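You operate a simulated robot arm through the tools that you are given. There is no shell and no other tool.

Carry out the task below with a simulated two-armed robot. There is one attempt and no reset: what you move stays moved.

TASK
Swap the empty roll for red tape and wind it onto the coil.
Fine: empty roll on the free peg; whole length on; arm out with the new roll on it; turntable locked.

Only the result counts: the job must be done as asked and must still hold three seconds after the hand-in. Knocking over, shifting, dropping, spilling or breaking anything else fails it.

THE ROBOT
Two 7-joint arms with fingered hands on one trunk that stands fixed in place. Base frame: the origin is at the foot of the trunk, x ahead of it, y to its left, z up; the work surface is at about z = 824. Units: mm, degrees, N and s.
The left shoulder is at [60, 138, 847], the right one opposite. With the tool pointing down near the work surface each hand reaches from about 400 to 920 mm from the base axis, measured 20 degrees to its own side. Payload 4 kg a hand.
Tool frame (each hand has its own): the origin (TCP) lies between the finger pads and is the grasp point; the fingertips stand 36 mm ahead of it; z points along the fingers, y is the line along which they close. The gripper opens to 120 mm; its body begins 42 mm behind the TCP. The gripper is a hand of 5 fingers: y runs from the thumb to the fingers, the wrist lies at [-15, -109, -200] in the tool frame, and closing takes about 1.5 s.
Orientation is that of the tool frame in the base frame, as a unit quaternion [w, x, y, z]. With the fingers straight down and the wrist toward the robot, the tool's x, y and z point along [0, 1, 0], [1, 0, 0] and [0, 0, -1] of the base frame.

THE INTERFACE
- The arms move only by the tool send_rows. It takes "left_moves", "right_moves" or both (then of equal length, played together; a hand with none holds still); each is a list of rows, each a list of 3 entries, a list of its own where there are three numbers: the shift along the tool's x, y, z in mm, then the turn, a rotation vector about the tool's x, y, z in degrees, then the opening, from 0 (shut) to 1 (fully open). In form: [[[x, y, z], [wx, wy, wz], claw], ...]. A call has 1 to 20 rows; each row is the pose to reach, as a shift and turn from the pose commanded when the call began, along the tool's axes at that moment. Rows are played at 5 a second. More than 50 mm and 8.6 degrees between two rows, or a gripper value outside its range, and nothing of the call is played. A pose out of reach is approached as far as the arm can. The call stops where the force on the tool passes 40 N (or 10 N more than at its start, if that is more) or the arm is blocked; 0.2 s more then pass. The fingers move at their own pace (about 153 mm/s each) and stop on an object; they squeeze with about 31 N. The grip force told is the motor's: it shows also when the fingers shut on nothing. Time passes only in rows, and 0.2 s behind the last, so rows that repeat a pose let the fingers close. It gives the time, the measured TCP pose, the force on the tool (base axes), the opening and the grip force at its end, in the units of the frame above (readings bear some noise), with the torque about the TCP (base axes, N m) and any sound that the robot's microphone picked up.
- Cameras (640 x 400 px; columns grow to the right, rows downward): "scene" is now at [50.9, 30, 1492.2]; the picture's right is [0.34, -0.94, 0.00], its down [-0.55, -0.20, -0.81] and it looks along [0.76, 0.28, -0.58] (base axes); focal length 376 px, centre (320, 200). "left" rides on the left gripper at [-69, -79, -131] in its tool frame; the picture's right is [-0.78, -0.29, 0.55], its down [0.55, -0.73, 0.40] and it looks along [0.29, 0.61, 0.74] (tool axes); focal length 222 px, centre (320, 200). "right" rides on the right gripper at [69, -79, -131] in its tool frame; the picture's right is [-0.79, 0.29, -0.55], its down [-0.55, -0.73, 0.40] and it looks along [-0.29, 0.61, 0.74] (tool axes); focal length 222 px, centre (320, 200). There is no depth. A picture from a camera that has moved, and an enlarged one, comes with that camera's place and axes in the base frame and with its lens.
- grab_frame(camera): a new picture of that camera. No time passes.
- slide_trunk(by): slides the trunk up (or, below 0, down) by that many mm; the arms and the scene camera ride with it, the base frame stays. It gives what a move gives, with no picture.
- preshape(shape, hand): the hand has 5 fingers and takes this shape, open, in about a second: jaw (thumb against the fingers, like two jaws); tri (thumb and two fingers); tip (a fingertip pinch); poke (one finger out to press); point (the index stretched); flat (the hand flat); cup (the hand cupped); fist (a fist). The gripper value then closes the fingers along that shape, each until it touches; the sizes above hold for jaw. It gives what a move gives, with no picture.
- pan_tilt(pan, tilt): turns the head with the scene camera to pan (to the left, within 86 degrees either way) and tilt (down, from -29 to 69), counted from straight ahead of the robot. It gives what a move gives.
- zoom(camera, box): a new picture of the part [left, top, right, bottom] of that camera's present view, enlarged. No time passes.
- hand_in(): hands the job in; it is judged then, once.

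Places have to be worked out from the pictures, the camera data and where the tool is seen. Open the grippers and draw the arms clear of the work before you hand the job in, unless the task says otherwise.

The tools are called after "Request:" as a command line: name --argument value ..., lists and objects as JSON in quotes. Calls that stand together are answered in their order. send_rows: Moves the arms, as the interface text tells. Its arguments: {"type":"object","properties":{"left_moves":{"type":"array"},"right_moves":{"type":"array"}},"required":[]} The other tools are called the same way: slide_trunk (by) moves the trunk up or down; preshape (shape, hand) gives the hand a shape; pan_tilt (pan, tilt) turns the head that bears the scene camera; grab_frame (camera) takes a picture; zoom (camera, box) takes an enlarged picture of a part of a camera's view; hand_in () hands the job in.

At the start:

```text
t: 0.0
left_position: [526.8, 434.0, 1167.8]
left_orientation: [0.0, 0.707, 0.707, -0.001]
left_wrist_force: [-0.2, -0.2, -0.1]
left_wrist_torque: [-0.01, -0.03, 0.0]
left_grip_width: 119.8
left_finger_force: 0.1
left_shape: jaw
right_position: [582.4, -80.4, 1200.9]
right_orientation: [0.0, 0.707, 0.707, 0.0]
right_wrist_force: [0.0, -0.6, -0.5]
right_wrist_torque: [0.02, 0.03, 0.02]
right_grip_width: 119.8
right_finger_force: 0.1
right_shape: jaw
trunk travel left (down, up): [-425.0, 165.0]
head pan, tilt (commanded): [19.9, 35.8]
```

scene: 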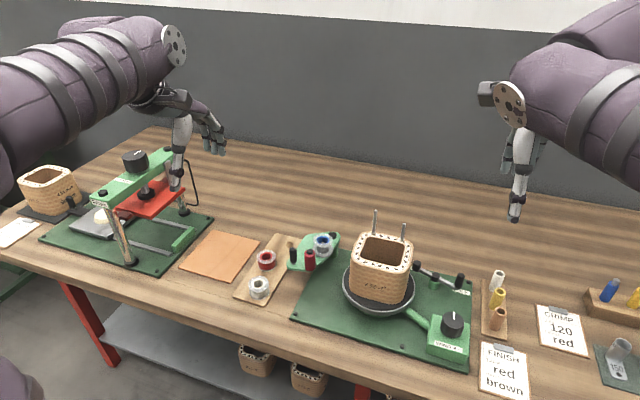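
right: 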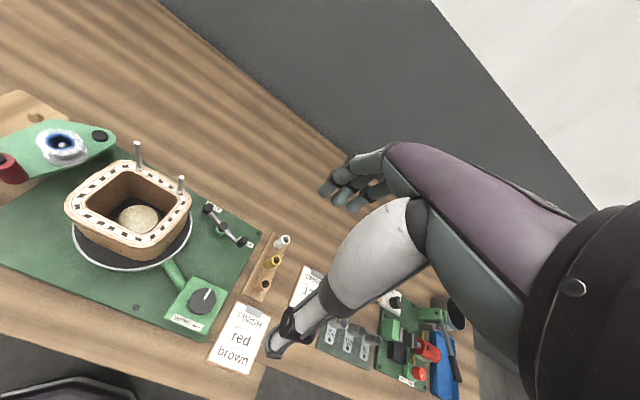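
left: 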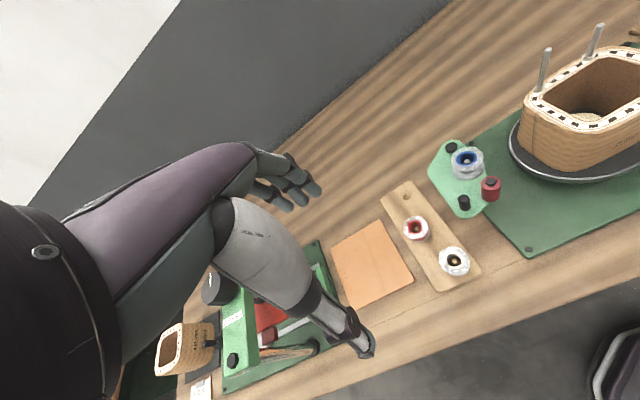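

I'll start by looking closely at the winding station and the tape rolls before I move anything.

Request:
zoom --camera "scene" --box '[220, 200, 360, 310]'

Request:
zoom --camera "scene" --box '[320, 200, 500, 370]'

Request:
zoom --camera "scene" --box '[460, 250, 640, 400]'

Request:
zoom --camera "left" --box '[360, 100, 540, 300]'

Request:
zoom --camera "right" --box '[0, 100, 280, 380]'

```text
3.64 times, centred on (290, 255) of scene
camera zoom: at [50.9, 30.0, 1492.2], right [0.34, -0.94, 0.0], down [-0.55, -0.2, -0.81], along [0.76, 0.28, -0.58], focal length 1366 px, centre (429, 0)
```

zoom: 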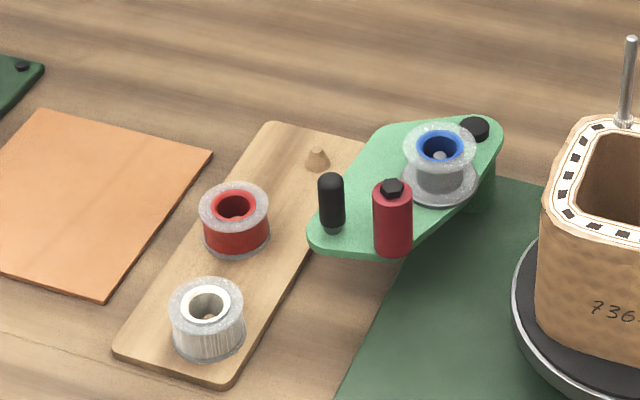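

```text
2.35 times, centred on (410, 285) of scene
camera zoom: at [50.9, 30.0, 1492.2], right [0.34, -0.94, 0.0], down [-0.55, -0.2, -0.81], along [0.76, 0.28, -0.58], focal length 884 px, centre (108, 0)
```

zoom: 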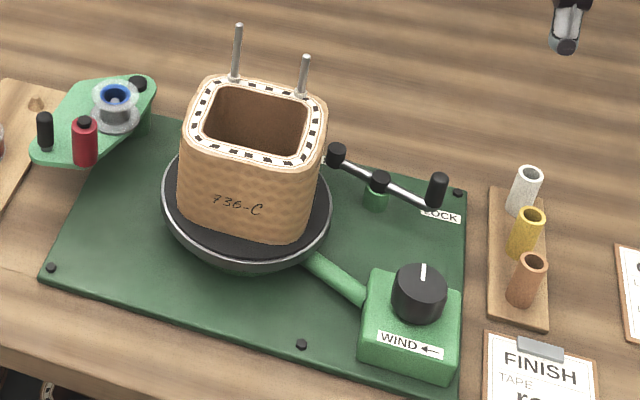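

```text
2.67 times, centred on (550, 325) of scene
camera zoom: at [50.9, 30.0, 1492.2], right [0.34, -0.94, 0.0], down [-0.55, -0.2, -0.81], along [0.76, 0.28, -0.58], focal length 1002 px, centre (-293, -133)
```

zoom: 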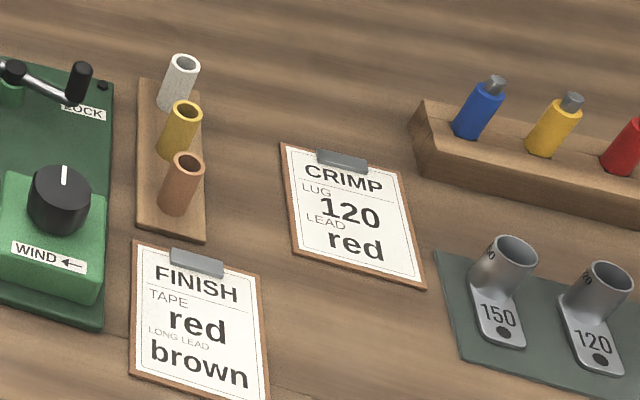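

```text
2.00 times, centred on (450, 200) of left
camera zoom: at [446.2, 363.8, 1298.9], right [-0.29, -0.78, -0.55], down [-0.73, 0.55, -0.4], along [0.61, 0.29, -0.74], focal length 444 px, centre (60, 200)
```

zoom: 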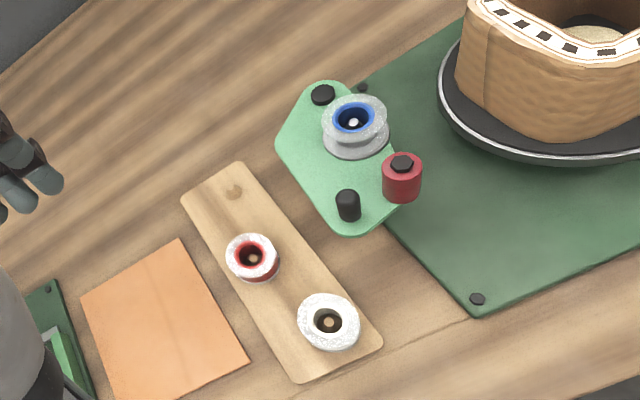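

```text
1.43 times, centred on (140, 240) of right
camera zoom: at [503.8, -10.1, 1332.9], right [0.29, -0.79, 0.55], down [-0.73, -0.55, -0.4], along [0.61, -0.29, -0.74], focal length 317 px, centre (577, 143)
```

zoom: 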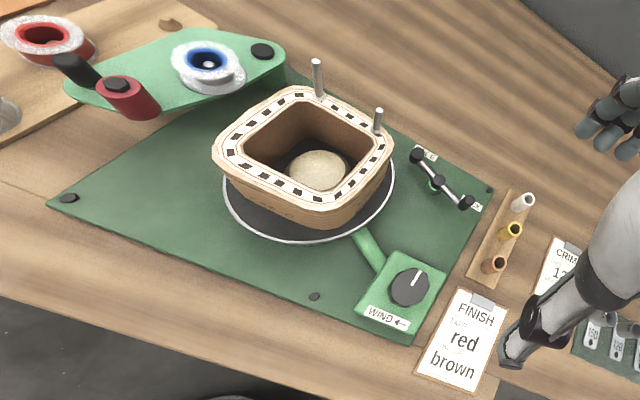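

The station has a swing arm carrying the empty roll, a lock lever and a WIND knob. I'll zoom in on the lever, the knob and the arm pivot to work out their present states.

Request:
zoom --camera "scene" --box '[400, 250, 480, 300]'

Request:
zoom --camera "scene" --box '[400, 295, 480, 365]'

Request:
zoom --camera "right" --box '[180, 190, 280, 260]'

Request:
zoom --camera "scene" --box '[280, 220, 350, 280]'

Request:
zoom --camera "right" --box '[0, 90, 120, 200]'

```text
8.00 times, centred on (440, 275) of scene
camera zoom: at [50.9, 30.0, 1492.2], right [0.34, -0.94, 0.0], down [-0.55, -0.2, -0.81], along [0.76, 0.28, -0.58], focal length 3005 px, centre (-640, -400)
```

zoom: 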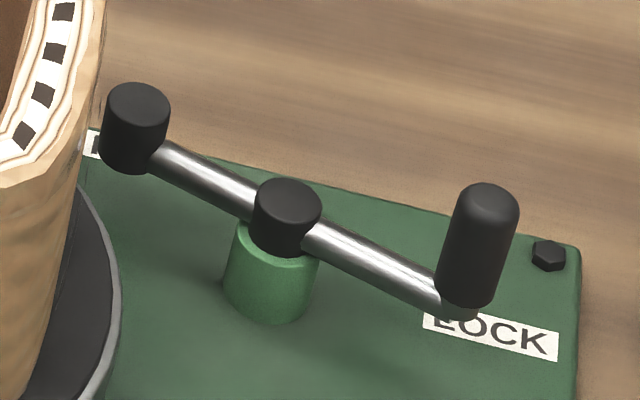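

```text
5.71 times, centred on (440, 330) of scene
camera zoom: at [50.9, 30.0, 1492.2], right [0.34, -0.94, 0.0], down [-0.55, -0.2, -0.81], along [0.76, 0.28, -0.58], focal length 2146 px, centre (-366, -543)
```

zoom: 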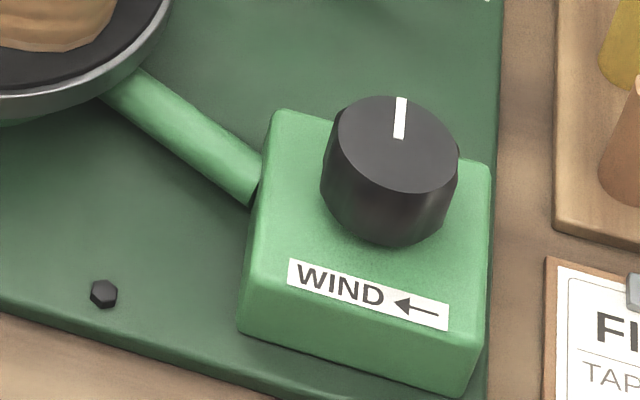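

```text
5.71 times, centred on (230, 225) of right
camera zoom: at [503.8, -10.1, 1332.9], right [0.29, -0.79, 0.55], down [-0.73, -0.55, -0.4], along [0.61, -0.29, -0.74], focal length 1269 px, centre (834, 57)
```

zoom: 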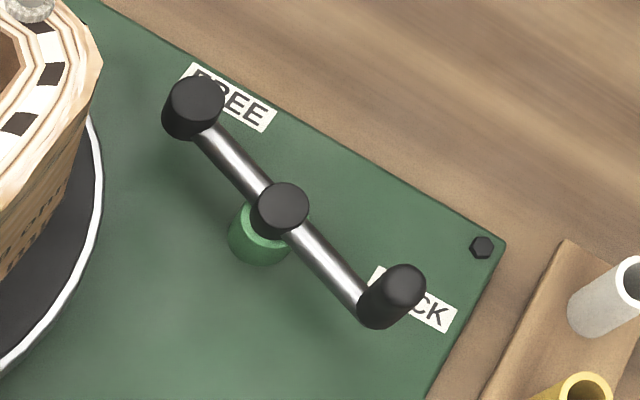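

```text
6.67 times, centred on (315, 250) of scene
camera zoom: at [50.9, 30.0, 1492.2], right [0.34, -0.94, 0.0], down [-0.55, -0.2, -0.81], along [0.76, 0.28, -0.58], focal length 2504 px, centre (353, -133)
```

zoom: 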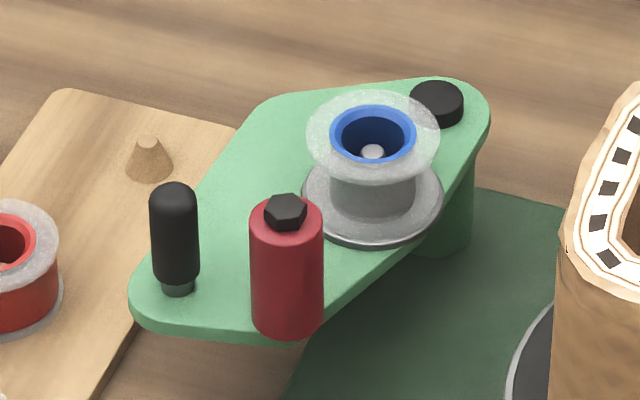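

```text
3.64 times, centred on (60, 145) of right
camera zoom: at [503.8, -10.1, 1332.9], right [0.29, -0.79, 0.55], down [-0.73, -0.55, -0.4], along [0.61, -0.29, -0.74], focal length 808 px, centre (1266, 400)
```

zoom: 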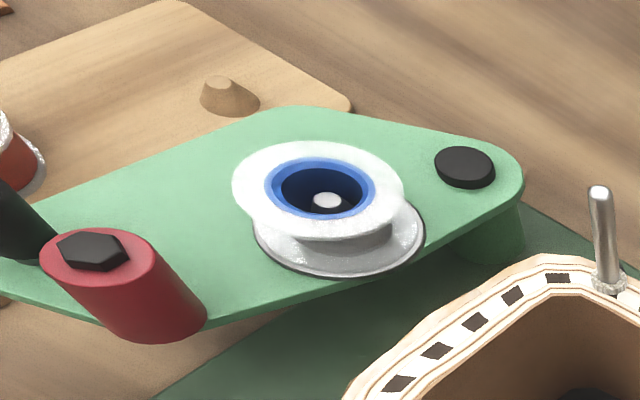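

Lever handle sits by LOCK, and the arm is out with the empty (blue-core) roll on its spindle. I'll bring both hands, and so their cameras, nearer and well above everything for a better view to measure from.

Request:
send_rows --left_moves '[[[-28, -4, 25], [0, 0, 0], 1], [[-56, -8, 50], [0, 0, 0], 1], [[-84, -12, 75], [0, 0, 0], 1], [[-112, -16, 100], [0, 0, 0], 1], [[-140, -20, 125], [0, 0, 0], 1], [[-167, -22, 150], [0, 0, 0], 1], [[-167, -22, 150], [0, 0, 0], 1]]' --right_moves '[[[10, -7, 20], [0, 0, 0], 1], [[20, -14, 40], [0, 0, 0], 1], [[30, -21, 60], [0, 0, 0], 1], [[40, -28, 80], [0, 0, 0], 1], [[50, -35, 100], [0, 0, 0], 1], [[60, -42, 120], [0, 0, 0], 1], [[60, -42, 120], [0, 0, 0], 1]]'

Request:
grab_frame --camera "left"

Request:
grab_frame --camera "right"

Request:
grab_frame --camera "scene"

```text
t: 1.6
left_position: [504.5, 269.4, 1017.7]
left_orientation: [0.001, 0.707, 0.707, 0.001]
left_wrist_force: [0.2, 0.1, 0.6]
left_wrist_torque: [-0.04, 0.0, -0.01]
left_grip_width: 119.7
left_finger_force: 0.1
left_shape: jaw
right_position: [538.6, -20.9, 1080.1]
right_orientation: [-0.001, 0.707, 0.707, 0.001]
right_wrist_force: [0.1, -0.4, 0.0]
right_wrist_torque: [0.04, -0.02, -0.01]
right_grip_width: 119.6
right_finger_force: 0.0
right_shape: jaw
trunk travel left (down, up): [-425.0, 165.0]
head pan, tilt (commanded): [19.9, 35.8]
```

```text
taken
camera left: at [424.0, 198.9, 1149.5], right [-0.29, -0.79, -0.55], down [-0.73, 0.55, -0.4], along [0.61, 0.29, -0.74], focal length 222 px, centre (320, 200)
```

left: 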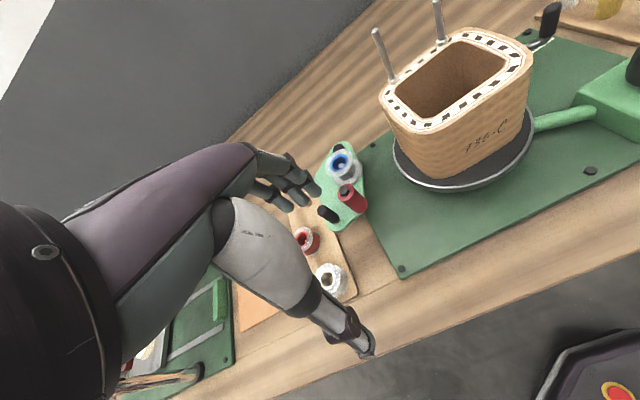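

```text
taken
camera right: at [460.8, 48.7, 1212.2], right [0.29, -0.79, 0.55], down [-0.73, -0.55, -0.4], along [0.61, -0.29, -0.74], focal length 222 px, centre (320, 200)
```

right: 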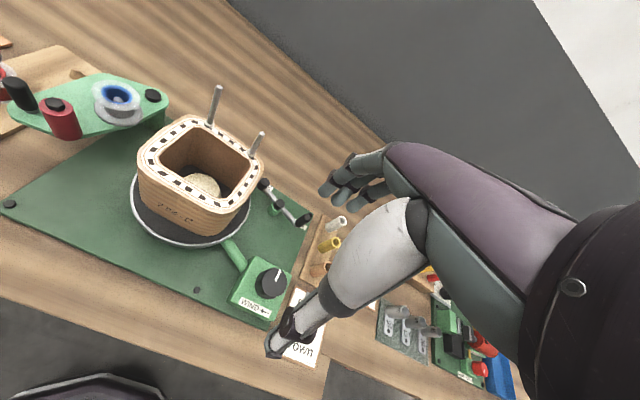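

```text
taken
camera scene: at [50.8, 29.9, 1492.2], right [0.34, -0.94, 0.0], down [-0.55, -0.2, -0.81], along [0.76, 0.28, -0.58], focal length 376 px, centre (320, 200)
```

scene: 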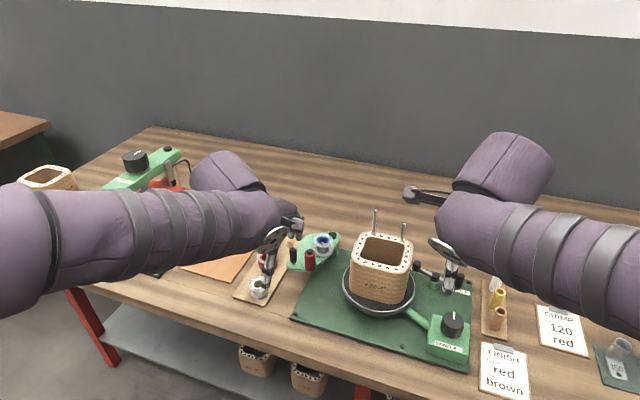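

I'll take zoomed views from these closer camera poses to triangulate the rolls, spindle, handle, lever and knob.

Request:
zoom --camera "left" --box '[280, 120, 400, 310]'

Request:
zoom --camera "right" --box '[0, 40, 180, 160]'

Request:
zoom --camera "right" --box '[220, 160, 340, 340]'

Request:
zoom --camera "right" --box '[120, 70, 280, 260]'

Request:
zoom --camera "scene" --box '[330, 200, 480, 370]'

```text
2.11 times, centred on (340, 215) of left
camera zoom: at [424.0, 198.9, 1149.5], right [-0.29, -0.79, -0.55], down [-0.73, 0.55, -0.4], along [0.61, 0.29, -0.74], focal length 468 px, centre (278, 168)
```

zoom: 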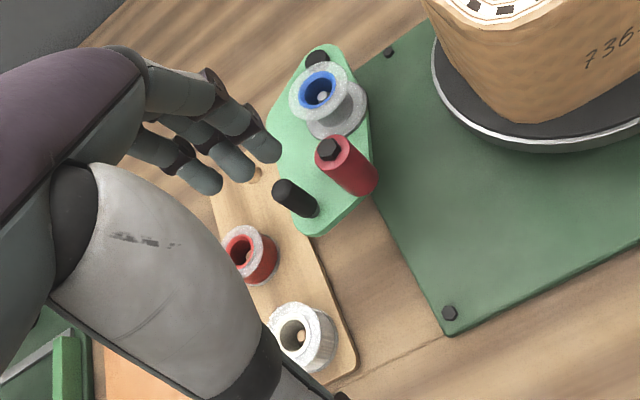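

```text
3.33 times, centred on (90, 100) of right
camera zoom: at [460.8, 48.7, 1212.2], right [0.29, -0.79, 0.55], down [-0.73, -0.55, -0.4], along [0.61, -0.29, -0.74], focal length 740 px, centre (1087, 533)
```

zoom: 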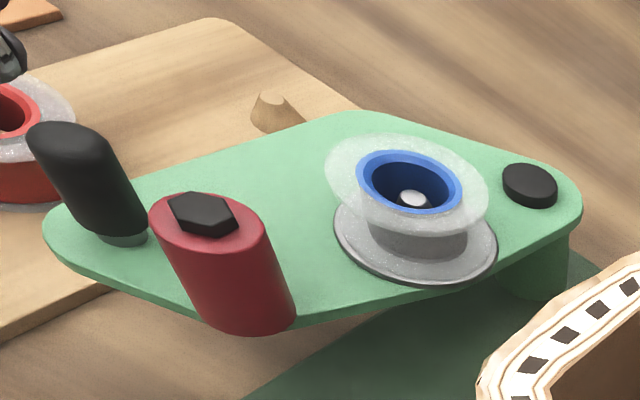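

```text
2.22 times, centred on (280, 250) of right
camera zoom: at [460.8, 48.7, 1212.2], right [0.29, -0.79, 0.55], down [-0.73, -0.55, -0.4], along [0.61, -0.29, -0.74], focal length 494 px, centre (409, 89)
```

zoom: 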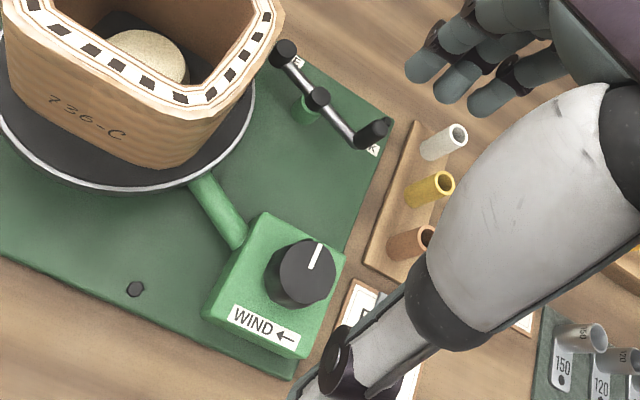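

```text
2.11 times, centred on (200, 165) of right
camera zoom: at [460.8, 48.7, 1212.2], right [0.29, -0.79, 0.55], down [-0.73, -0.55, -0.4], along [0.61, -0.29, -0.74], focal length 468 px, centre (573, 274)
```

zoom: 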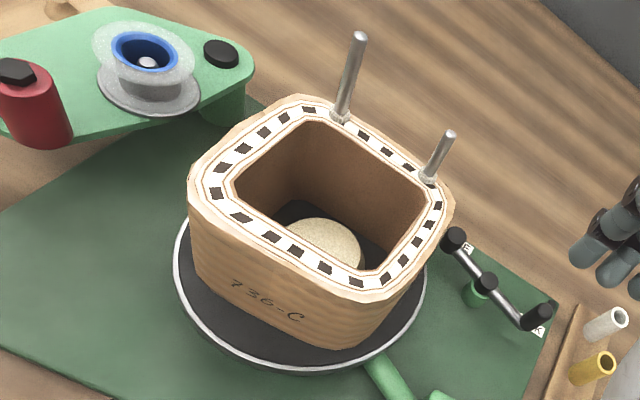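

```text
2.35 times, centred on (405, 285) of scene
camera zoom: at [50.8, 29.9, 1492.2], right [0.34, -0.94, 0.0], down [-0.55, -0.2, -0.81], along [0.76, 0.28, -0.58], focal length 884 px, centre (120, 0)
```

zoom: 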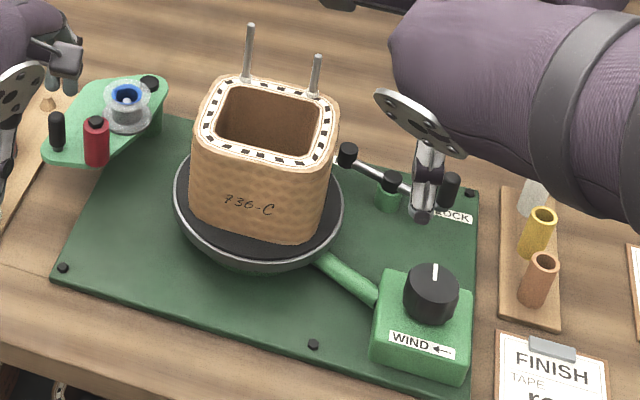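

From two views I place the empty roll's top at about (643,237,930), with the arm pivot at (694,229), roller at (592,248) and handle at (593,288). The red roll is near (615,367,862), the free peg near (700,349), and the knob top at (554,-58,885). I'll turn the left hand 90° so it closes along y, clear of the roller and pivot, and hover over the empty roll.

Request:
send_rows --left_moves '[[[-3, 11, -2], [0, 0, 7.5], 0.6], [[-5, 23, -4], [0, 0, 15], 0.6], [[-8, 34, -6], [0, 0, 22.5], 0.6], [[-11, 46, -8], [0, 0, 30], 0.6], [[-13, 58, -10], [0, 0, 37.5], 0.6], [[-16, 69, -12], [0, 0, 45], 0.6], [[-19, 81, -12], [0, 0, 52.5], 0.6], [[-22, 92, -12], [0, 0, 60], 0.6], [[-24, 104, -12], [0, 0, 67.5], 0.6], [[-27, 115, -12], [0, 0, 75], 0.6], [[-30, 127, -12], [0, 0, 82.5], 0.6], [[-32, 138, -12], [0, 0, 90], 0.6], [[-32, 138, -12], [0, 0, 90], 0.6]]'

Request:
grab_frame --camera "left"

Request:
grab_frame --camera "scene"

Request:
grab_frame --camera "right"

```text
t: 4.4
left_position: [641.9, 234.0, 1029.1]
left_orientation: [0.0, 1.0, -0.001, 0.0]
left_wrist_force: [0.1, 0.4, 0.2]
left_wrist_torque: [0.02, -0.02, 0.02]
left_grip_width: 72.4
left_finger_force: 0.0
left_shape: jaw
right_position: [539.2, -22.0, 1081.5]
right_orientation: [0.0, 0.708, 0.706, 0.0]
right_wrist_force: [-0.1, -0.2, 0.5]
right_wrist_torque: [0.0, 0.03, -0.01]
right_grip_width: 119.8
right_finger_force: 0.0
right_shape: jaw
trunk travel left (down, up): [-425.0, 165.0]
head pan, tilt (commanded): [19.9, 35.8]
```

```text
taken
camera left: at [571.2, 313.2, 1160.9], right [-0.78, 0.29, -0.55], down [0.55, 0.73, -0.4], along [0.29, -0.61, -0.74], focal length 222 px, centre (320, 200)
```

left: 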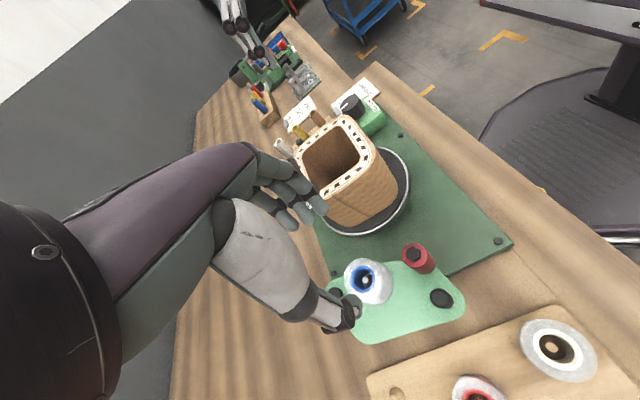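

```text
taken
camera scene: at [50.7, 30.0, 1492.2], right [0.34, -0.94, 0.0], down [-0.55, -0.2, -0.81], along [0.76, 0.28, -0.58], focal length 376 px, centre (320, 200)
```

scene: 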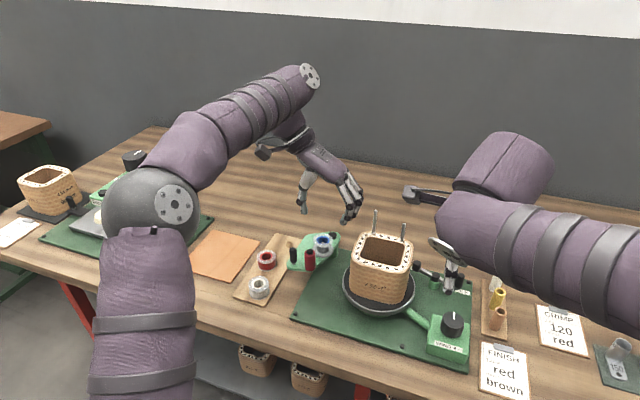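

```text
taken
camera right: at [460.7, 48.6, 1212.6], right [0.29, -0.79, 0.55], down [-0.73, -0.55, -0.4], along [0.61, -0.29, -0.74], focal length 222 px, centre (320, 200)
```

right: 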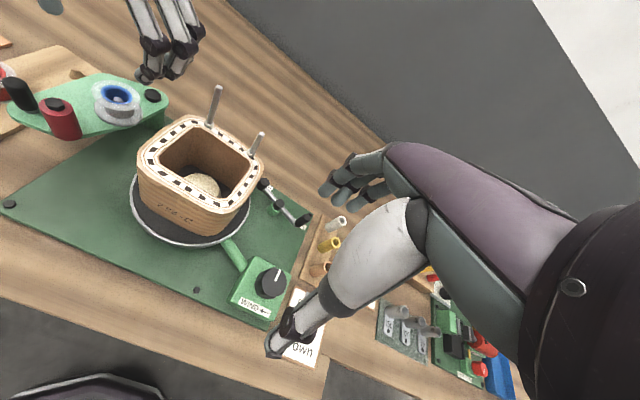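

The left arm now leaves the rolls in plain view. I'll take close zooms from the scene and left cameras to refine the positions.

Request:
zoom --camera "left" --box '[320, 230, 480, 330]'

Request:
zoom --camera "left" --box '[380, 310, 620, 400]'

Request:
zoom --camera "scene" --box '[240, 230, 304, 300]'

Request:
zoom --camera "scene" --box '[285, 225, 349, 275]'

```text
4.00 times, centred on (400, 280) of left
camera zoom: at [571.2, 313.2, 1160.9], right [-0.78, 0.29, -0.55], down [0.55, 0.73, -0.4], along [0.29, -0.61, -0.74], focal length 888 px, centre (0, -120)
```

zoom: 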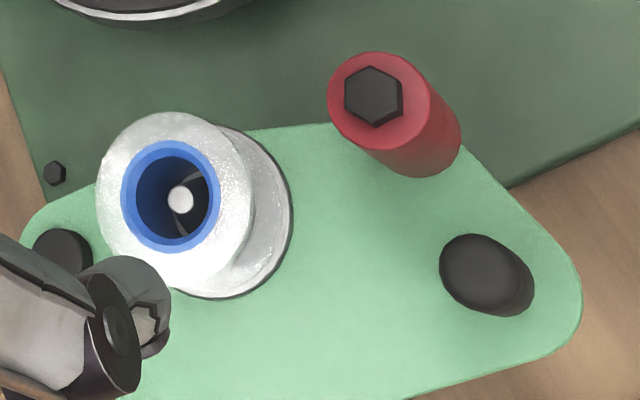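

```text
2.67 times, centred on (500, 355) of left
camera zoom: at [571.2, 313.2, 1160.9], right [-0.78, 0.29, -0.55], down [0.55, 0.73, -0.4], along [0.29, -0.61, -0.74], focal length 592 px, centre (-160, -213)
```

zoom: 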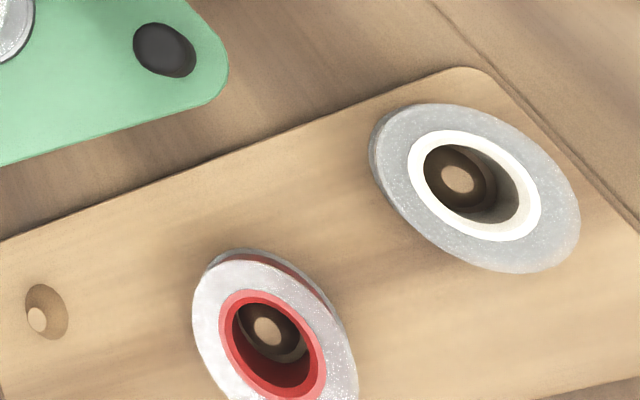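

```text
5.71 times, centred on (272, 265) of scene
camera zoom: at [50.7, 30.0, 1492.2], right [0.34, -0.94, 0.0], down [-0.55, -0.2, -0.81], along [0.76, 0.28, -0.58], focal length 2146 px, centre (594, -171)
```

zoom: 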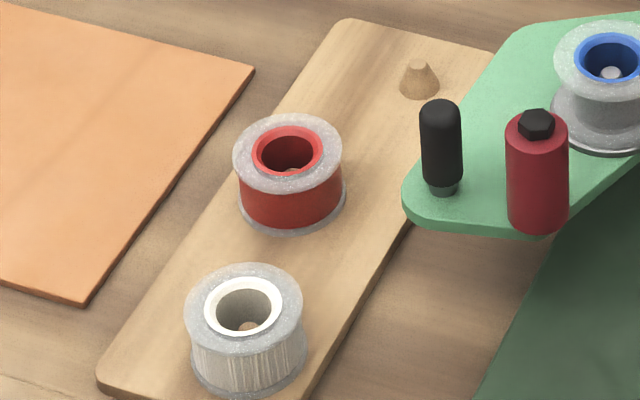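

```text
8.00 times, centred on (317, 250) of scene
camera zoom: at [50.7, 30.0, 1492.2], right [0.34, -0.94, 0.0], down [-0.55, -0.2, -0.81], along [0.76, 0.28, -0.58], focal length 3005 px, centre (344, -200)
```

zoom: 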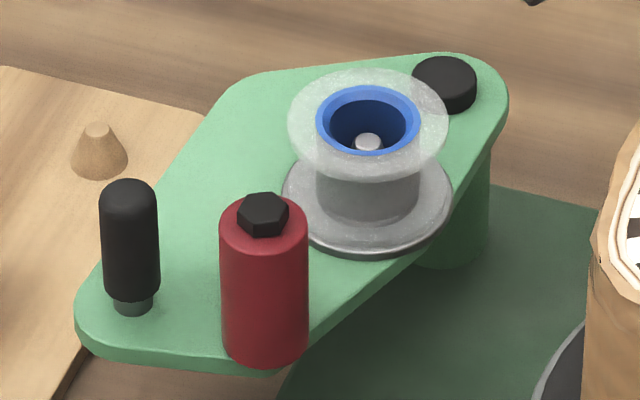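

The refined fix puts the empty roll's top at (653.5,241,919.5), its flanges about 45 mm across, with the red roll at (618,371,857) and the free peg at (701,348.5,843). I'll narrow the opening and descend part way over the empty roll to check alignment.

Request:
send_rows --left_moves '[[[6, -3, 20], [0, 0, 0], 0.54], [[11, -6, 40], [0, 0, 0], 0.54], [[11, -6, 62], [0, 0, 0], 0.54], [[11, -6, 62], [0, 0, 0], 0.54]]'

Request:
grab_frame --camera "left"

Request:
zoom --camera "scene" --box '[270, 180, 398, 280]'

Request:
zoom --camera "right" --box '[0, 0, 240, 150]'

```text
t: 5.4
left_position: [652.2, 241.1, 966.6]
left_orientation: [0.0, 1.0, 0.0, 0.0]
left_wrist_force: [0.0, -0.9, -0.2]
left_wrist_torque: [-0.02, -0.02, -0.04]
left_grip_width: 65.0
left_finger_force: 0.0
left_shape: jaw
right_position: [538.9, -22.1, 1079.5]
right_orientation: [0.0, 0.707, 0.707, 0.0]
right_wrist_force: [0.3, -0.7, -0.7]
right_wrist_torque: [-0.02, 0.02, -0.03]
right_grip_width: 119.9
right_finger_force: 0.1
right_shape: jaw
trunk travel left (down, up): [-425.0, 165.0]
head pan, tilt (commanded): [19.9, 35.8]
```

```text
taken
camera left: at [582.7, 319.6, 1098.2], right [-0.78, 0.29, -0.55], down [0.55, 0.73, -0.4], along [0.29, -0.61, -0.74], focal length 222 px, centre (320, 200)
```

left: 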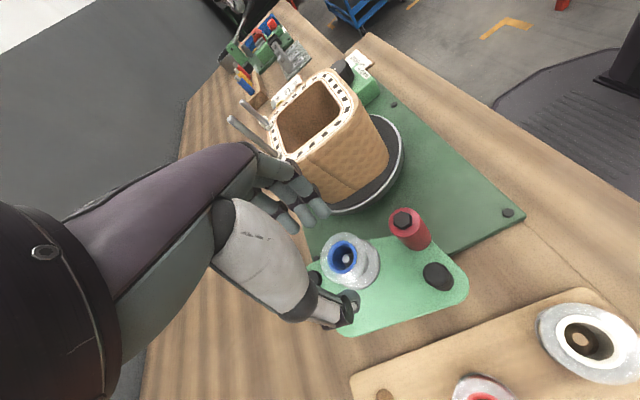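

```text
4.00 times, centred on (334, 230) of scene
camera zoom: at [50.9, 30.0, 1492.2], right [0.34, -0.94, 0.0], down [-0.55, -0.2, -0.81], along [0.76, 0.28, -0.58], focal length 1502 px, centre (264, 80)
```

zoom: 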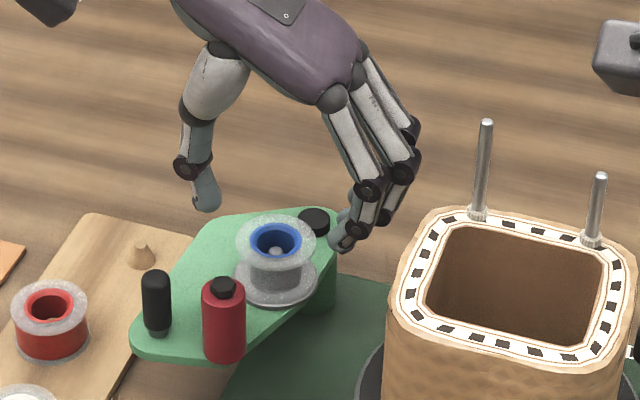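

```text
2.67 times, centred on (120, 75) of right
camera zoom: at [461.0, 48.5, 1212.5], right [0.29, -0.79, 0.55], down [-0.73, -0.55, -0.4], along [0.61, -0.29, -0.74], focal length 592 px, centre (853, 533)
```

zoom: 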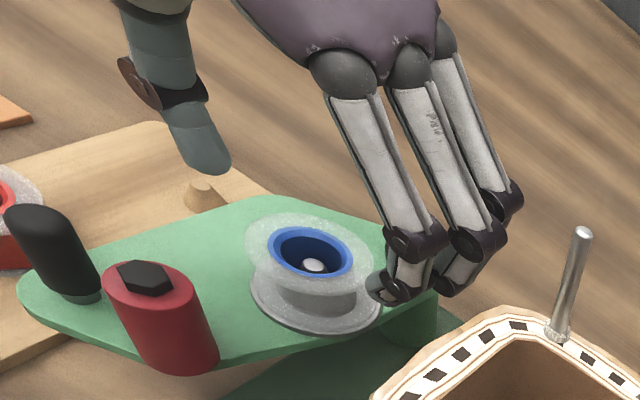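

The fingertips straddle the roll symmetrically, with the thumb at y≈283, the fingers at y≈201 and the roll at 241. I'll descend to z≈930 and close on it.

Request:
send_rows --left_moves '[[[0.5, 0, 12], [0, 0, 0], 0.54], [[1, 0, 24], [0, 0, 0], 0.54], [[1, 0, 36], [0, 0, 0], 0.54], [[1, 0, 36], [0, 0, 0], 0.54]]'

Request:
zoom --camera "scene" --box '[270, 180, 398, 280]'

Request:
zoom --camera "right" --box '[0, 0, 240, 150]'

Request:
zoom --camera "left" --box '[260, 180, 420, 320]'

```text
t: 6.4
left_position: [654.0, 241.4, 931.5]
left_orientation: [0.001, 1.0, 0.0, 0.0]
left_wrist_force: [0.2, -0.1, 0.4]
left_wrist_torque: [-0.02, -0.01, -0.01]
left_grip_width: 65.1
left_finger_force: 0.0
left_shape: jaw
right_position: [539.6, -21.0, 1081.2]
right_orientation: [0.0, 0.707, 0.708, 0.0]
right_wrist_force: [0.1, 0.4, 0.4]
right_wrist_torque: [0.02, 0.02, 0.0]
right_grip_width: 119.8
right_finger_force: 0.0
right_shape: jaw
trunk travel left (down, up): [-425.0, 165.0]
head pan, tilt (commanded): [19.9, 35.8]
```

```text
4.00 times, centred on (334, 230) of scene
camera zoom: at [50.9, 29.9, 1492.2], right [0.34, -0.94, 0.0], down [-0.55, -0.2, -0.81], along [0.76, 0.28, -0.58], focal length 1502 px, centre (264, 80)
```

zoom: 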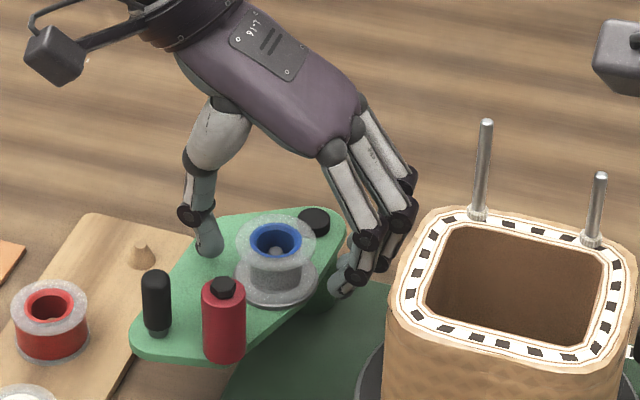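

```text
2.67 times, centred on (120, 75) of right
camera zoom: at [460.9, 48.5, 1212.5], right [0.29, -0.79, 0.55], down [-0.73, -0.55, -0.4], along [0.61, -0.29, -0.74], focal length 592 px, centre (853, 533)
```

zoom: 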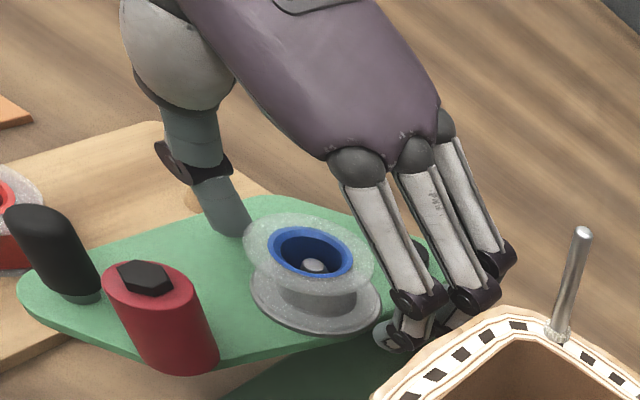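

```text
2.86 times, centred on (340, 250) of left
camera zoom: at [584.6, 319.4, 1062.1], right [-0.78, 0.29, -0.55], down [0.55, 0.73, -0.4], along [0.29, -0.61, -0.74], focal length 635 px, centre (263, 57)
```

zoom: 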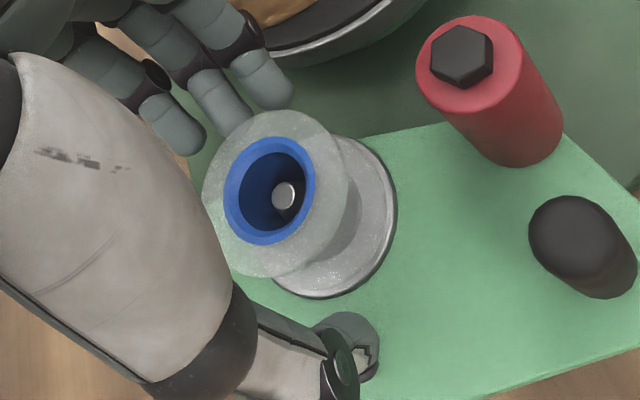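

The roll sits between thumb and index/middle finger. I'll shift 2.5 mm toward the robot so index and middle straddle its centre, then close and hold long enough to grip.

Request:
send_rows --left_moves '[[[-2.5, 0.5, 1], [0, 0, 0], 0.54], [[-2.5, 0.5, 1], [0, 0, 0], 0.4], [[-2.5, 0.5, 1], [0, 0, 0], 0.35], [[-2.5, 0.5, 1], [0, 0, 0], 0.3], [[-2.5, 0.5, 1], [0, 0, 0], 0.2], [[-2.5, 0.5, 1], [0, 0, 0], 0.1], [[-2.5, 0.5, 1], [0, 0, 0], 0], [[-2.5, 0.5, 1], [0, 0, 0], 0], [[-2.5, 0.5, 1], [0, 0, 0], 0]]'

Request:
zoom --camera "scene" --box '[270, 180, 398, 280]'

Request:
zoom --camera "right" --box '[0, 0, 240, 150]'

Request:
zoom --camera "left" --box '[260, 180, 420, 320]'

```text
t: 8.4
left_position: [652.1, 242.1, 929.8]
left_orientation: [0.0, 1.0, 0.0, 0.0]
left_wrist_force: [-1.9, 3.9, -0.1]
left_wrist_torque: [0.08, 0.05, 0.05]
left_grip_width: 35.6
left_finger_force: 31.1
left_shape: jaw
right_position: [539.0, -20.5, 1081.3]
right_orientation: [0.0, 0.707, 0.707, 0.0]
right_wrist_force: [0.5, -0.8, -0.1]
right_wrist_torque: [0.04, -0.04, 0.03]
right_grip_width: 119.6
right_finger_force: 0.1
right_shape: jaw
trunk travel left (down, up): [-425.0, 165.0]
head pan, tilt (commanded): [19.9, 35.8]
```

```text
4.00 times, centred on (334, 230) of scene
camera zoom: at [50.7, 30.3, 1492.2], right [0.34, -0.94, 0.0], down [-0.55, -0.2, -0.81], along [0.76, 0.28, -0.58], focal length 1502 px, centre (264, 80)
```

zoom: 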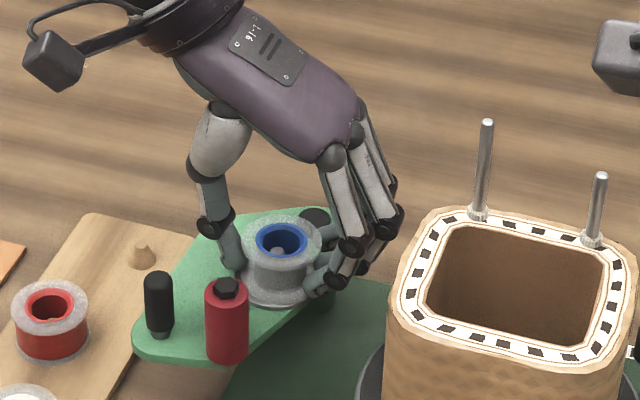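

```text
2.67 times, centred on (120, 75) of right
camera zoom: at [460.8, 48.8, 1212.5], right [0.29, -0.78, 0.55], down [-0.73, -0.55, -0.4], along [0.61, -0.29, -0.74], focal length 592 px, centre (853, 533)
```

zoom: 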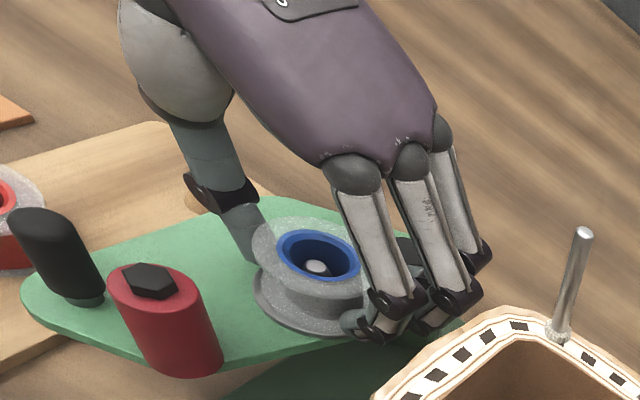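

```text
2.86 times, centred on (340, 250) of left
camera zoom: at [581.4, 319.0, 1061.1], right [-0.78, 0.29, -0.55], down [0.55, 0.73, -0.4], along [0.29, -0.61, -0.74], focal length 635 px, centre (263, 57)
```

zoom: 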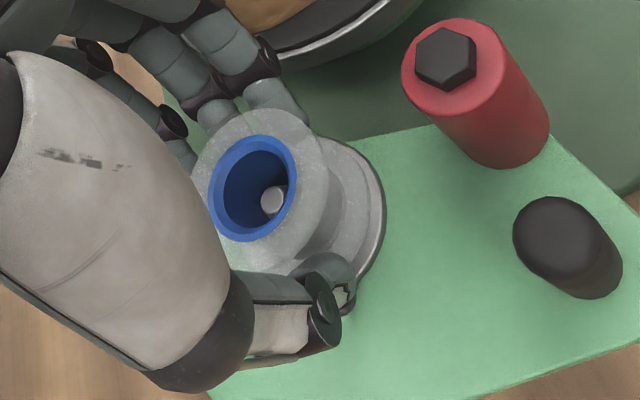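

The grip holds at 31 N and 35.6 mm, so the fingertips are around the hub between the flanges. I'll lift straight up slowly.

Request:
send_rows --left_moves '[[[0, 0, -6], [0, 0, 0], 0], [[0, 0, -12], [0, 0, 0], 0], [[0, 0, -20], [0, 0, 0], 0], [[0, 0, -30], [0, 0, 0], 0], [[0, 0, -42], [0, 0, 0], 0], [[0, 0, -55], [0, 0, 0], 0], [[0, 0, -70], [0, 0, 0], 0], [[0, 0, -70], [0, 0, 0], 0]]'

Request:
zoom --camera "scene" --box '[270, 170, 398, 270]'

Request:
zoom --camera "right" --box '[0, 0, 240, 150]'

Request:
zoom --camera "left" --box '[260, 180, 500, 380]'

```text
t: 10.2
left_position: [651.4, 242.1, 1001.2]
left_orientation: [0.0, 1.0, 0.0, 0.0]
left_wrist_force: [0.4, 0.1, -0.2]
left_wrist_torque: [-0.01, 0.01, 0.01]
left_grip_width: 35.2
left_finger_force: 31.0
left_shape: jaw
right_position: [539.3, -21.3, 1080.6]
right_orientation: [0.0, 0.707, 0.707, -0.001]
right_wrist_force: [-0.8, 0.2, -0.3]
right_wrist_torque: [-0.01, 0.0, 0.01]
right_grip_width: 119.8
right_finger_force: 0.0
right_shape: jaw
trunk travel left (down, up): [-425.0, 165.0]
head pan, tilt (commanded): [19.9, 35.8]
```

```text
4.00 times, centred on (334, 220) of scene
camera zoom: at [51.0, 30.0, 1492.2], right [0.34, -0.94, 0.0], down [-0.55, -0.2, -0.81], along [0.76, 0.28, -0.58], focal length 1502 px, centre (264, 120)
```

zoom: 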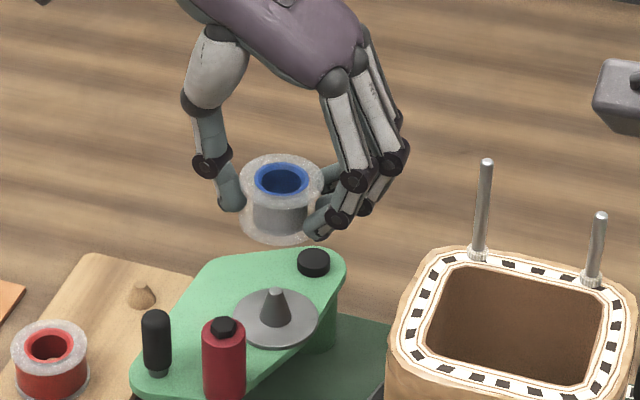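

```text
2.67 times, centred on (120, 75) of right
camera zoom: at [461.0, 48.6, 1212.4], right [0.29, -0.79, 0.55], down [-0.73, -0.55, -0.4], along [0.61, -0.29, -0.74], focal length 592 px, centre (853, 533)
```

zoom: 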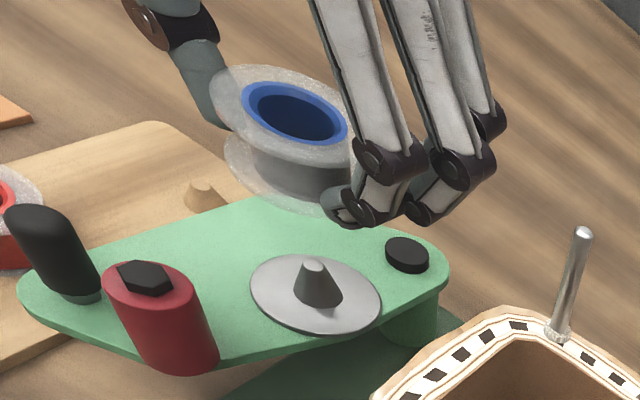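

```text
2.00 times, centred on (380, 280) of left
camera zoom: at [581.5, 319.9, 1133.3], right [-0.78, 0.29, -0.55], down [0.55, 0.73, -0.4], along [0.29, -0.61, -0.74], focal length 444 px, centre (200, 40)
```

zoom: 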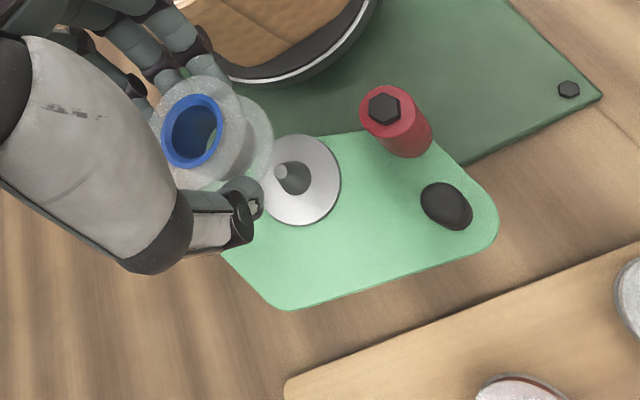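

The empty roll came off level, leaving the cone spindle tip at (652.4,240.5,912). I'll carry it over the free peg and turn to a 45° yaw so the knuckles clear the arm plate and the red roll.

Request:
send_rows --left_moves '[[[6, -15, 0], [0, 0, -6.5], 0], [[13, -31, 0], [0, 0, -13], 0], [[19, -46, 0], [0, 0, -19.5], 0], [[26, -62, 0], [0, 0, -26], 0], [[32, -77, 0], [0, 0, -32.5], 0], [[39, -93, 0], [0, 0, -39], 0], [[45, -108, 0], [0, 0, -45], 0], [[45, -108, 25], [0, 0, -45], 0], [[45, -108, 50], [0, 0, -45], 0], [[45, -108, 70], [0, 0, -45], 0], [[45, -108, 70], [0, 0, -45], 0]]'

Request:
grab_frame --camera "scene"

Request:
zoom --camera "scene" --box '[230, 170, 358, 270]'

Request:
zoom --camera "left" --box '[260, 180, 500, 380]'

```text
t: 12.6
left_position: [696.6, 349.1, 931.3]
left_orientation: [0.0, 0.924, 0.382, 0.0]
left_wrist_force: [0.6, -0.5, -0.1]
left_wrist_torque: [-0.02, 0.0, -0.01]
left_grip_width: 35.2
left_finger_force: 30.8
left_shape: jaw
right_position: [537.9, -21.2, 1079.7]
right_orientation: [0.0, 0.707, 0.707, 0.001]
right_wrist_force: [0.3, 0.3, 0.5]
right_wrist_torque: [-0.03, -0.03, -0.03]
right_grip_width: 119.7
right_finger_force: 0.2
right_shape: jaw
trunk travel left (down, up): [-425.0, 165.0]
head pan, tilt (commanded): [19.9, 35.8]
```

```text
taken
camera scene: at [50.9, 29.9, 1492.2], right [0.34, -0.94, 0.0], down [-0.55, -0.2, -0.81], along [0.76, 0.28, -0.58], focal length 376 px, centre (320, 200)
```

scene: 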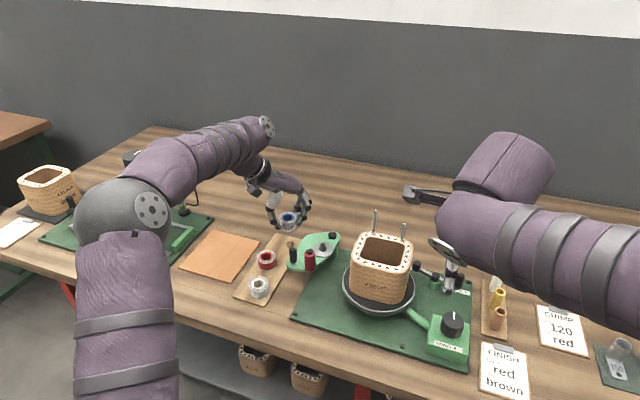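

```text
4.00 times, centred on (294, 220) of scene
camera zoom: at [50.9, 29.9, 1492.2], right [0.34, -0.94, 0.0], down [-0.55, -0.2, -0.81], along [0.76, 0.28, -0.58], focal length 1502 px, centre (424, 120)
```

zoom: 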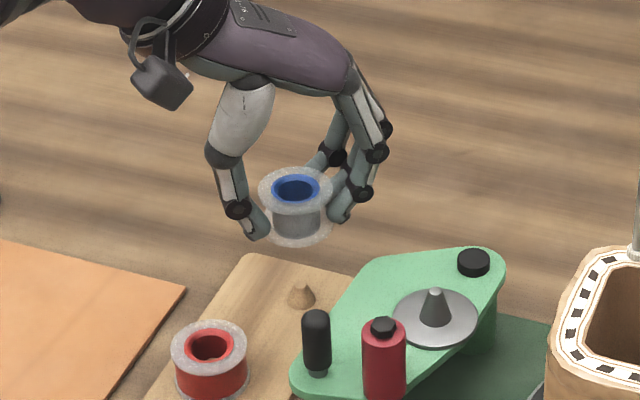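

```text
2.00 times, centred on (380, 280) of left
camera zoom: at [591.5, 355.2, 1061.8], right [-0.76, -0.35, -0.55], down [-0.13, 0.91, -0.4], along [0.64, -0.23, -0.74], focal length 444 px, centre (200, 40)
```

zoom: 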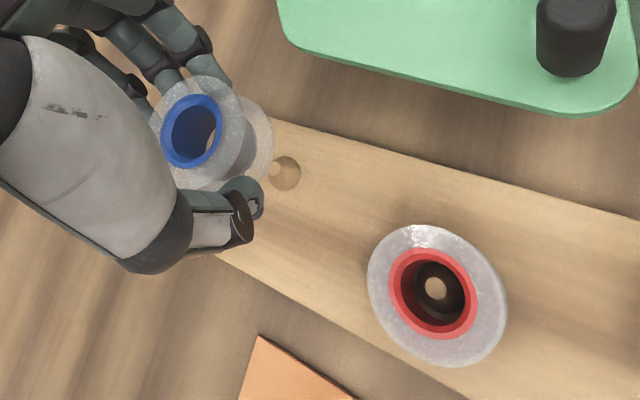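

The roll axis at (699.5,348) lies right above the free peg at (700.5,348). I'll lower it onto the peg, slowing near the seat.

Request:
send_rows --left_moves '[[[0.5, 0, 12], [0, 0, 0], 0], [[0.5, 0, 24], [0, 0, 0], 0], [[0.5, 0, 36], [0, 0, 0], 0], [[0.5, 0, 46], [0, 0, 0], 0], [[0.5, 0, 54], [0, 0, 0], 0], [[0.5, 0, 59], [0, 0, 0], 0], [[0.5, 0, 59], [0, 0, 0], 0]]'

Request:
zoom --camera "scene" --box '[230, 190, 358, 290]'

Request:
zoom --camera "left" --box '[260, 180, 500, 380]'

Request:
zoom --camera "right" --box '[0, 0, 200, 140]'

```text
t: 14.2
left_position: [697.6, 349.3, 872.2]
left_orientation: [0.0, 0.924, 0.382, -0.001]
left_wrist_force: [-0.8, 0.0, -1.0]
left_wrist_torque: [-0.01, 0.0, 0.02]
left_grip_width: 35.2
left_finger_force: 30.8
left_shape: jaw
right_position: [538.1, -22.1, 1080.6]
right_orientation: [0.0, 0.707, 0.707, 0.0]
right_wrist_force: [-0.3, 1.2, 0.3]
right_wrist_torque: [-0.01, -0.03, 0.03]
right_grip_width: 119.7
right_finger_force: 0.1
right_shape: jaw
trunk travel left (down, up): [-425.0, 165.0]
head pan, tilt (commanded): [19.9, 35.8]
```

```text
4.00 times, centred on (294, 240) of scene
camera zoom: at [51.0, 30.0, 1492.2], right [0.34, -0.94, 0.0], down [-0.55, -0.2, -0.81], along [0.76, 0.28, -0.58], focal length 1502 px, centre (424, 40)
```

zoom: 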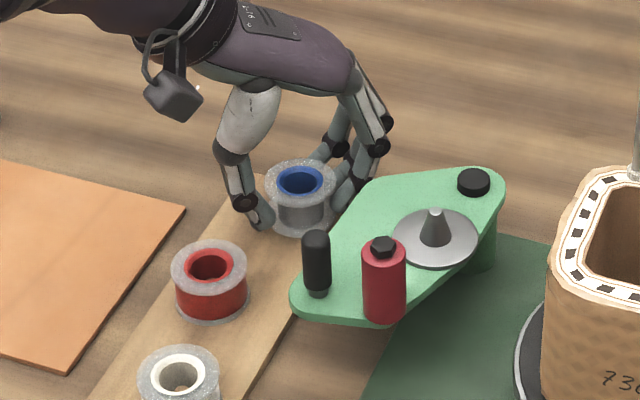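

```text
2.00 times, centred on (380, 280) of left
camera zoom: at [591.9, 355.5, 1003.2], right [-0.76, -0.35, -0.55], down [-0.13, 0.91, -0.4], along [0.64, -0.23, -0.74], focal length 444 px, centre (200, 40)
```

zoom: 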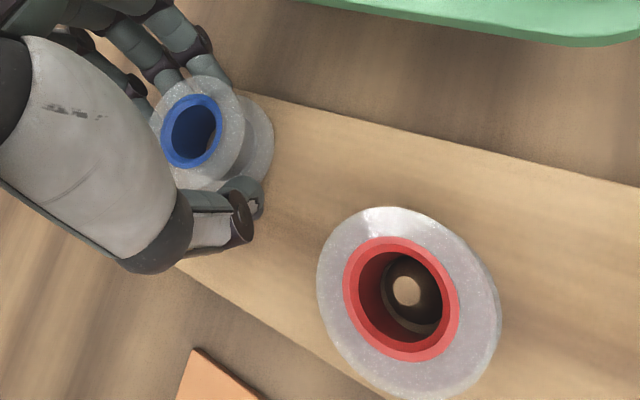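

```text
2.86 times, centred on (100, 70) of right
camera zoom: at [461.0, 48.5, 1212.5], right [0.29, -0.79, 0.55], down [-0.73, -0.55, -0.4], along [0.61, -0.29, -0.74], focal length 635 px, centre (949, 571)
```

zoom: 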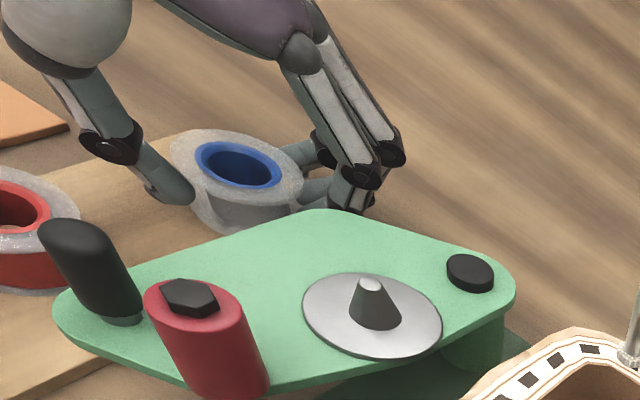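

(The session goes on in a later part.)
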